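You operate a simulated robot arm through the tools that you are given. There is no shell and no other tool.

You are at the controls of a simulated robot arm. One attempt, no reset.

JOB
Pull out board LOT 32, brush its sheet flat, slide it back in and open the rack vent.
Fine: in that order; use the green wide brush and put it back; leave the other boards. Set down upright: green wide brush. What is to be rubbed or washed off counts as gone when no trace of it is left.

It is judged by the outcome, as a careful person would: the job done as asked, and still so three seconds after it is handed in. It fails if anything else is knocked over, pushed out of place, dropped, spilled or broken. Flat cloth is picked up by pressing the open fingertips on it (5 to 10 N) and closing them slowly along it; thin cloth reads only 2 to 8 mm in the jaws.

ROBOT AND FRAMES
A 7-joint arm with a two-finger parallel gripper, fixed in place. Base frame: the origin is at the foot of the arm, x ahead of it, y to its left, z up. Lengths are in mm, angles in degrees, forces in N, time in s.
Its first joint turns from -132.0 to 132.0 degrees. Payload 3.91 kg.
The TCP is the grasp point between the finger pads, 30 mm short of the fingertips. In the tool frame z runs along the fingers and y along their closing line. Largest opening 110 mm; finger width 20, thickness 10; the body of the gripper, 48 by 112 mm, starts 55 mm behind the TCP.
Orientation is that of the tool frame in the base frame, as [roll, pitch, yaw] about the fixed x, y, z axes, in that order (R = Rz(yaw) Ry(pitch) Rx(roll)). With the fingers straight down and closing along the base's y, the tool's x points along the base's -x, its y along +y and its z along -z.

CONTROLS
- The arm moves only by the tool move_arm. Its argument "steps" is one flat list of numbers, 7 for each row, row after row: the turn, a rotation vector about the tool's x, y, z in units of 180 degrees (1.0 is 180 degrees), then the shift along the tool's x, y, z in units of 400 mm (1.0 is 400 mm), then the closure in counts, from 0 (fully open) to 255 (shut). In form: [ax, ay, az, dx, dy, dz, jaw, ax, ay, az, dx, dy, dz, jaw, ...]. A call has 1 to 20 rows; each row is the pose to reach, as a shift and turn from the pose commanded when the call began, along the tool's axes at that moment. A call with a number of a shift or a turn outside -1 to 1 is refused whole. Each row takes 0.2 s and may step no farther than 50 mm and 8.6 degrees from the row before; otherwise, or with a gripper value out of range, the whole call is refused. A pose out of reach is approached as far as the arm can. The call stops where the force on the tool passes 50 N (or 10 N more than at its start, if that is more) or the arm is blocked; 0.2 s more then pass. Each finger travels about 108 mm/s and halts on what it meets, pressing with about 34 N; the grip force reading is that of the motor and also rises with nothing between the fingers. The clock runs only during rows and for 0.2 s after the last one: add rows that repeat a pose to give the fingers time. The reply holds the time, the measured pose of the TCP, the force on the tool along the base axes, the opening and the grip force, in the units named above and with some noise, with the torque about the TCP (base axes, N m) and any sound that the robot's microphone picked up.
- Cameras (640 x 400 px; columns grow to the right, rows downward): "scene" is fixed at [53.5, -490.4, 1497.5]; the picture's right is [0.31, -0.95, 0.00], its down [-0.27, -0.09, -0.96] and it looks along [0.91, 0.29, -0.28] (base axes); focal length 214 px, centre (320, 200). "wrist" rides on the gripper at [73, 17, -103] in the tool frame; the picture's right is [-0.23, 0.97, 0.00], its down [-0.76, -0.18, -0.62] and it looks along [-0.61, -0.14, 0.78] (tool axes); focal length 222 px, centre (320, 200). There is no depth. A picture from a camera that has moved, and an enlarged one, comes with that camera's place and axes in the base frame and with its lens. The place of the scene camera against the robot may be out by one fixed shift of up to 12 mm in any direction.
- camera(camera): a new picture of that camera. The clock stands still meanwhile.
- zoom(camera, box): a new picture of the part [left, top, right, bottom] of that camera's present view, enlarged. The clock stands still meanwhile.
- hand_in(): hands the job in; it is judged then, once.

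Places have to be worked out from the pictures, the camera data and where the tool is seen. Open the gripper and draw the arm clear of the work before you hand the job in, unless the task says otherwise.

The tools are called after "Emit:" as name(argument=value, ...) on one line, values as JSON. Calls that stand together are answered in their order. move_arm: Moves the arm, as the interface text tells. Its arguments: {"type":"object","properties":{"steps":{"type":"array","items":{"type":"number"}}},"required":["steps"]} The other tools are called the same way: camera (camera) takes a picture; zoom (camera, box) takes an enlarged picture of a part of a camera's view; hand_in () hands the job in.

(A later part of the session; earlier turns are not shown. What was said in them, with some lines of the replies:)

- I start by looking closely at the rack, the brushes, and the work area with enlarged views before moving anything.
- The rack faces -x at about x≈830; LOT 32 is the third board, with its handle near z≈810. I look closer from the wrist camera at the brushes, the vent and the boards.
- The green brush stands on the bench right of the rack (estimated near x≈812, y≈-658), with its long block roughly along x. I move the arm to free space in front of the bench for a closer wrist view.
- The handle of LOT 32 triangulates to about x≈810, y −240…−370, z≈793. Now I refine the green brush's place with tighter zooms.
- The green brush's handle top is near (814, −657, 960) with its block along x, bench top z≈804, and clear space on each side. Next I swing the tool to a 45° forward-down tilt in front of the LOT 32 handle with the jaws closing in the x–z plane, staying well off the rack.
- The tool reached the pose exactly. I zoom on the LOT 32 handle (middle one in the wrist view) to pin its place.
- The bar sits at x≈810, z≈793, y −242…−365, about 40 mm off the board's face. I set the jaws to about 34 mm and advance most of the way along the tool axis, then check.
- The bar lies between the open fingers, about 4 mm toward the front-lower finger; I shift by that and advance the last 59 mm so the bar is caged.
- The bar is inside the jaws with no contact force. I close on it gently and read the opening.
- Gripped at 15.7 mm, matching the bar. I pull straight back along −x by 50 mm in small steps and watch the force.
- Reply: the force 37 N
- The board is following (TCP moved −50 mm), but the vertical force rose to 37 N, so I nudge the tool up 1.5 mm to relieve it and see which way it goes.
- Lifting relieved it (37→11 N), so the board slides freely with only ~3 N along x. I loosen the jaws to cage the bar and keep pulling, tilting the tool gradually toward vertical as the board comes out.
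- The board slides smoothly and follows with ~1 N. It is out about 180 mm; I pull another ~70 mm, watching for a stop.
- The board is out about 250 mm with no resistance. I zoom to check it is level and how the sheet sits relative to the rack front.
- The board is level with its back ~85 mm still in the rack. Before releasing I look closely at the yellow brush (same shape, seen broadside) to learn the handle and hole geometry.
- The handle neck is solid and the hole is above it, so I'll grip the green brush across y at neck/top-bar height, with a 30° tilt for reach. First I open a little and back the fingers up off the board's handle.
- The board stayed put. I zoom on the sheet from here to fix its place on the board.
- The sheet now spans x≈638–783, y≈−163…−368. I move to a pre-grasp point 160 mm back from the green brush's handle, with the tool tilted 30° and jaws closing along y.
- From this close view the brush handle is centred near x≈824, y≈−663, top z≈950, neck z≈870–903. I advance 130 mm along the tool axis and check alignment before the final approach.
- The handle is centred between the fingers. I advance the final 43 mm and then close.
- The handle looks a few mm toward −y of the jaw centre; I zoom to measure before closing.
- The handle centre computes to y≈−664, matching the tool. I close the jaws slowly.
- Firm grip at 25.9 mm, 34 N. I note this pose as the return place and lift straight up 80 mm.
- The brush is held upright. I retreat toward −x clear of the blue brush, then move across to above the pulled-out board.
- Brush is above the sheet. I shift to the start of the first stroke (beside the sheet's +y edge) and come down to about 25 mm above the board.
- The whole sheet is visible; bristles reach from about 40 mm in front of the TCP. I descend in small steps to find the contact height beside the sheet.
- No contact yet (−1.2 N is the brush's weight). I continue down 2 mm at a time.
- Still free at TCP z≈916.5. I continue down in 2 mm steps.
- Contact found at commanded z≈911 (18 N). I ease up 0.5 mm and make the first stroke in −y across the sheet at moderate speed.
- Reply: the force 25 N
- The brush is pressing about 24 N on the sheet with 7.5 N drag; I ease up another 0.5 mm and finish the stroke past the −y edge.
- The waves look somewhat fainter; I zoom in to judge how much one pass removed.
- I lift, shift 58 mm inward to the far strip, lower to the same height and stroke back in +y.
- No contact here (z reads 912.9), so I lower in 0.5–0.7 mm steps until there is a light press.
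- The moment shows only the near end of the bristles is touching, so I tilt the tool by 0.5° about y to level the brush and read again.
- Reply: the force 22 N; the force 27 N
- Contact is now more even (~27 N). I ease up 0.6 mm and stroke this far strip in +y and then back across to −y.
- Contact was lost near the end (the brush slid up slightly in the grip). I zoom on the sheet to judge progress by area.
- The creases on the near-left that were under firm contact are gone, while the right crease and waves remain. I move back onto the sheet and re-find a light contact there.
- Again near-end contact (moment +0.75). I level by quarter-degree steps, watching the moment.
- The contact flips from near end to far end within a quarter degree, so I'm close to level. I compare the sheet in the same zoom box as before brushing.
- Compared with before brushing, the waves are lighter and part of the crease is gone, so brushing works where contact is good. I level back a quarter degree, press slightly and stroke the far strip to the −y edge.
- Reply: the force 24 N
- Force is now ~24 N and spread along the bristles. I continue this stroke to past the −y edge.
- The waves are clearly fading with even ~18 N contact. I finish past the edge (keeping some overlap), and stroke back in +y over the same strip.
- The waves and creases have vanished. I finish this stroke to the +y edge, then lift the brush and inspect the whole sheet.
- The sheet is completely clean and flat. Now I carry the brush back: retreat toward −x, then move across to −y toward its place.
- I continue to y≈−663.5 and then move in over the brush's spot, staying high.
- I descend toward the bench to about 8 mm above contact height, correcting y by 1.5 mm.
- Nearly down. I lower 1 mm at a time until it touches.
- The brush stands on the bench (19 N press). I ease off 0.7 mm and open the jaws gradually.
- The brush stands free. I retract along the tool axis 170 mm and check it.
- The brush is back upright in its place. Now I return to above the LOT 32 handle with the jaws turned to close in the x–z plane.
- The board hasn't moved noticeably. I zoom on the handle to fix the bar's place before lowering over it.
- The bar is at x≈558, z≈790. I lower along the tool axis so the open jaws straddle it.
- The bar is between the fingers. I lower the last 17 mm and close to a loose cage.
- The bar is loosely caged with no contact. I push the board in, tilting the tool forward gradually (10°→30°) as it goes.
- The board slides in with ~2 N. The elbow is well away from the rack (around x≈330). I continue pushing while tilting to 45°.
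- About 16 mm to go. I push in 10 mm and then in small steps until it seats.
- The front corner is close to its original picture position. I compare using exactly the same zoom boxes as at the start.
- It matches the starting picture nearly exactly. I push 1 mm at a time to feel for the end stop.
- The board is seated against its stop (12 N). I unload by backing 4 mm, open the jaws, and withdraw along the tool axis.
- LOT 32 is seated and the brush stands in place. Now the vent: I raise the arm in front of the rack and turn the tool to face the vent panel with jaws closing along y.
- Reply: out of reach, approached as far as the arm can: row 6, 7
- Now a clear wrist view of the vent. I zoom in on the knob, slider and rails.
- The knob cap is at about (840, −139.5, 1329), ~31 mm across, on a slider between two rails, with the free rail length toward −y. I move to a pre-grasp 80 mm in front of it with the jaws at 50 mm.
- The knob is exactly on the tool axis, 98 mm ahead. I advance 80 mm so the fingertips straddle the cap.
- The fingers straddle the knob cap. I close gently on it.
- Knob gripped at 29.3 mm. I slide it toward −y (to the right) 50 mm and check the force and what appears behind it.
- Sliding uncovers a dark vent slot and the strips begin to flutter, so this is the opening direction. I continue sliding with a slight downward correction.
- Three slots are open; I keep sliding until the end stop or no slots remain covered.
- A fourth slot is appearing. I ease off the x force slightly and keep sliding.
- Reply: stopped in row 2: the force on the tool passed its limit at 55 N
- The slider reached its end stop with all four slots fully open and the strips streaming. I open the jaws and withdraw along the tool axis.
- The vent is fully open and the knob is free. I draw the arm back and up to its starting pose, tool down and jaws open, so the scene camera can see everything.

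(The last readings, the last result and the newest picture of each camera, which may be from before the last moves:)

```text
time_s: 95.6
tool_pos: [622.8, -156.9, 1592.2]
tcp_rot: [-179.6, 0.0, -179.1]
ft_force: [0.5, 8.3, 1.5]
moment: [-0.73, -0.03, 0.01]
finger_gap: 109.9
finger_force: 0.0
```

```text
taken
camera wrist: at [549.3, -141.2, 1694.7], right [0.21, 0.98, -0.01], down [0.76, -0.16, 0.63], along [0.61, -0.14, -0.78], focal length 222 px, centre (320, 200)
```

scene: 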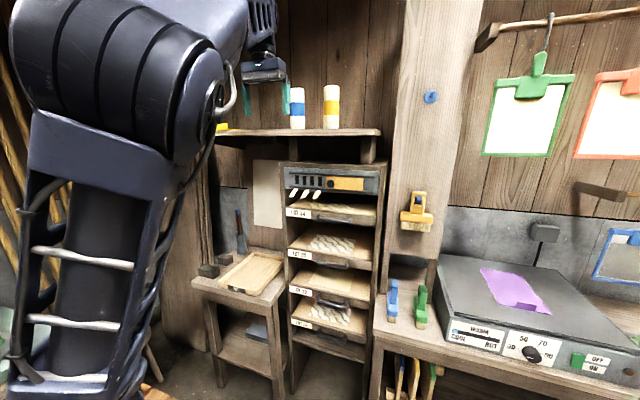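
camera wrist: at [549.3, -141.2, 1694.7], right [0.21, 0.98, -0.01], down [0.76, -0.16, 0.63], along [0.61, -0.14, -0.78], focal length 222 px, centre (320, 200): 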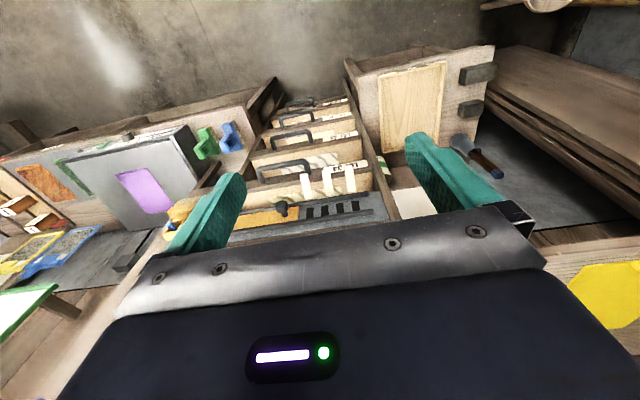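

The reading shows 8 N sideways, possibly just motion settling. I hold still for a moment and re-read.

Emit:
move_arm(steps=[0, 0, 0, 0, 0, 0, 0, 0, 0, 0, 0, 0, 0, 0, 0, 0, 0, 0, 0, 0, 0])

Emit:
camera(camera="scene")

Emit:
zoom(camera="scene", box=[270, 150, 400, 231])

Emit:
zoom(camera="scene", box=[270, 220, 400, 301])

Emit:
zoom(camera="scene", box=[270, 280, 400, 361])

Emit:
zoom(camera="scene", box=[360, 260, 460, 322])

```text
time_s: 96.4
tool_pos: [623.7, -168.9, 1589.1]
tcp_rot: [179.9, 0.1, -179.5]
ft_force: [0.7, -0.2, -0.1]
moment: [-0.01, -0.01, -0.04]
finger_gap: 110.0
finger_force: 0.1
```

```text
taken
```

scene: 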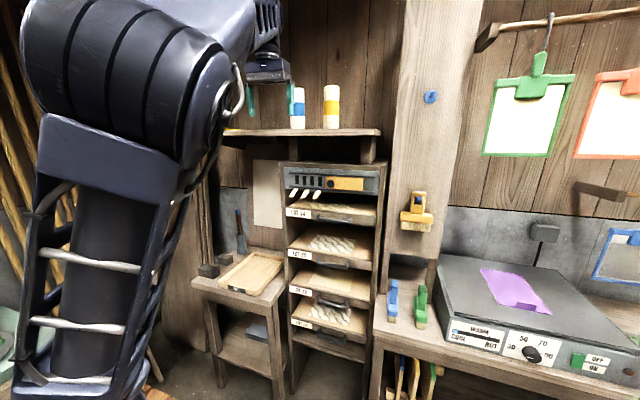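

```text
4.92 times, centred on (335, 190) of scene
camera zoom: at [53.5, -490.4, 1497.5], right [0.31, -0.95, 0.0], down [-0.27, -0.09, -0.96], along [0.91, 0.29, -0.28], focal length 1056 px, centre (246, 247)
```

zoom: 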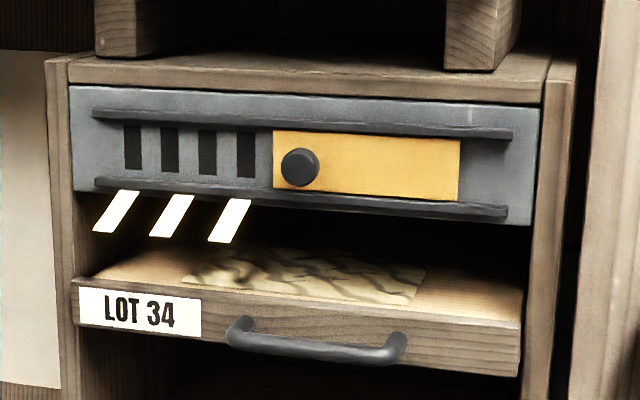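

```text
4.92 times, centred on (335, 260) of scene
camera zoom: at [53.5, -490.4, 1497.5], right [0.31, -0.95, 0.0], down [-0.27, -0.09, -0.96], along [0.91, 0.29, -0.28], focal length 1056 px, centre (246, -98)
```

zoom: 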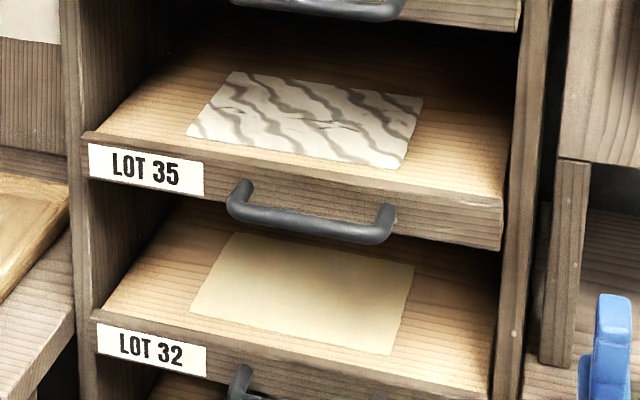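

```text
4.92 times, centred on (335, 320) of scene
camera zoom: at [53.5, -490.4, 1497.5], right [0.31, -0.95, 0.0], down [-0.27, -0.09, -0.96], along [0.91, 0.29, -0.28], focal length 1056 px, centre (246, -393)
```

zoom: 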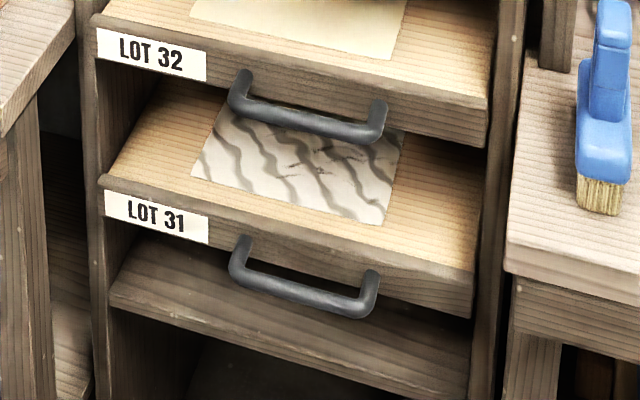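

```text
6.40 times, centred on (410, 291) of scene
camera zoom: at [53.5, -490.4, 1497.5], right [0.31, -0.95, 0.0], down [-0.27, -0.09, -0.96], along [0.91, 0.29, -0.28], focal length 1373 px, centre (-256, -382)
```

zoom: 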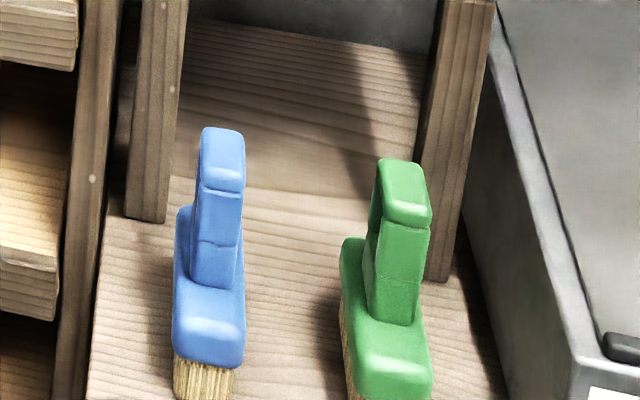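

All readings have settled to zero. The pictures show LOT 32 seated exactly where it started with a blank, flat sheet, and the other boards are untouched. The green brush stands upright in its place, the vent is fully open, and the arm is clear with jaws open. I hand the job in.

Emit:
hand_in()

```text
The job is handed in.
```

The job is done and handed in. The final pictures, taken just before, show each part finished and in the order you asked for.

- **LOT 32:** I pulled the board out, and brushed the sheet with the green wide brush until no waves or creases were left. I then slid it back against its stop, and it sits where it started.
- **Green wide brush:** it stands upright on the bench, within about 3 mm of its original spot.
- **Rack vent:** the slider is at its end stop, with all four slots open and the paper strips streaming.
- **Everything else:** the other boards and the blue brush have not moved. I saw nothing knocked over or out of place. The arm is back at its starting pose with the gripper open.
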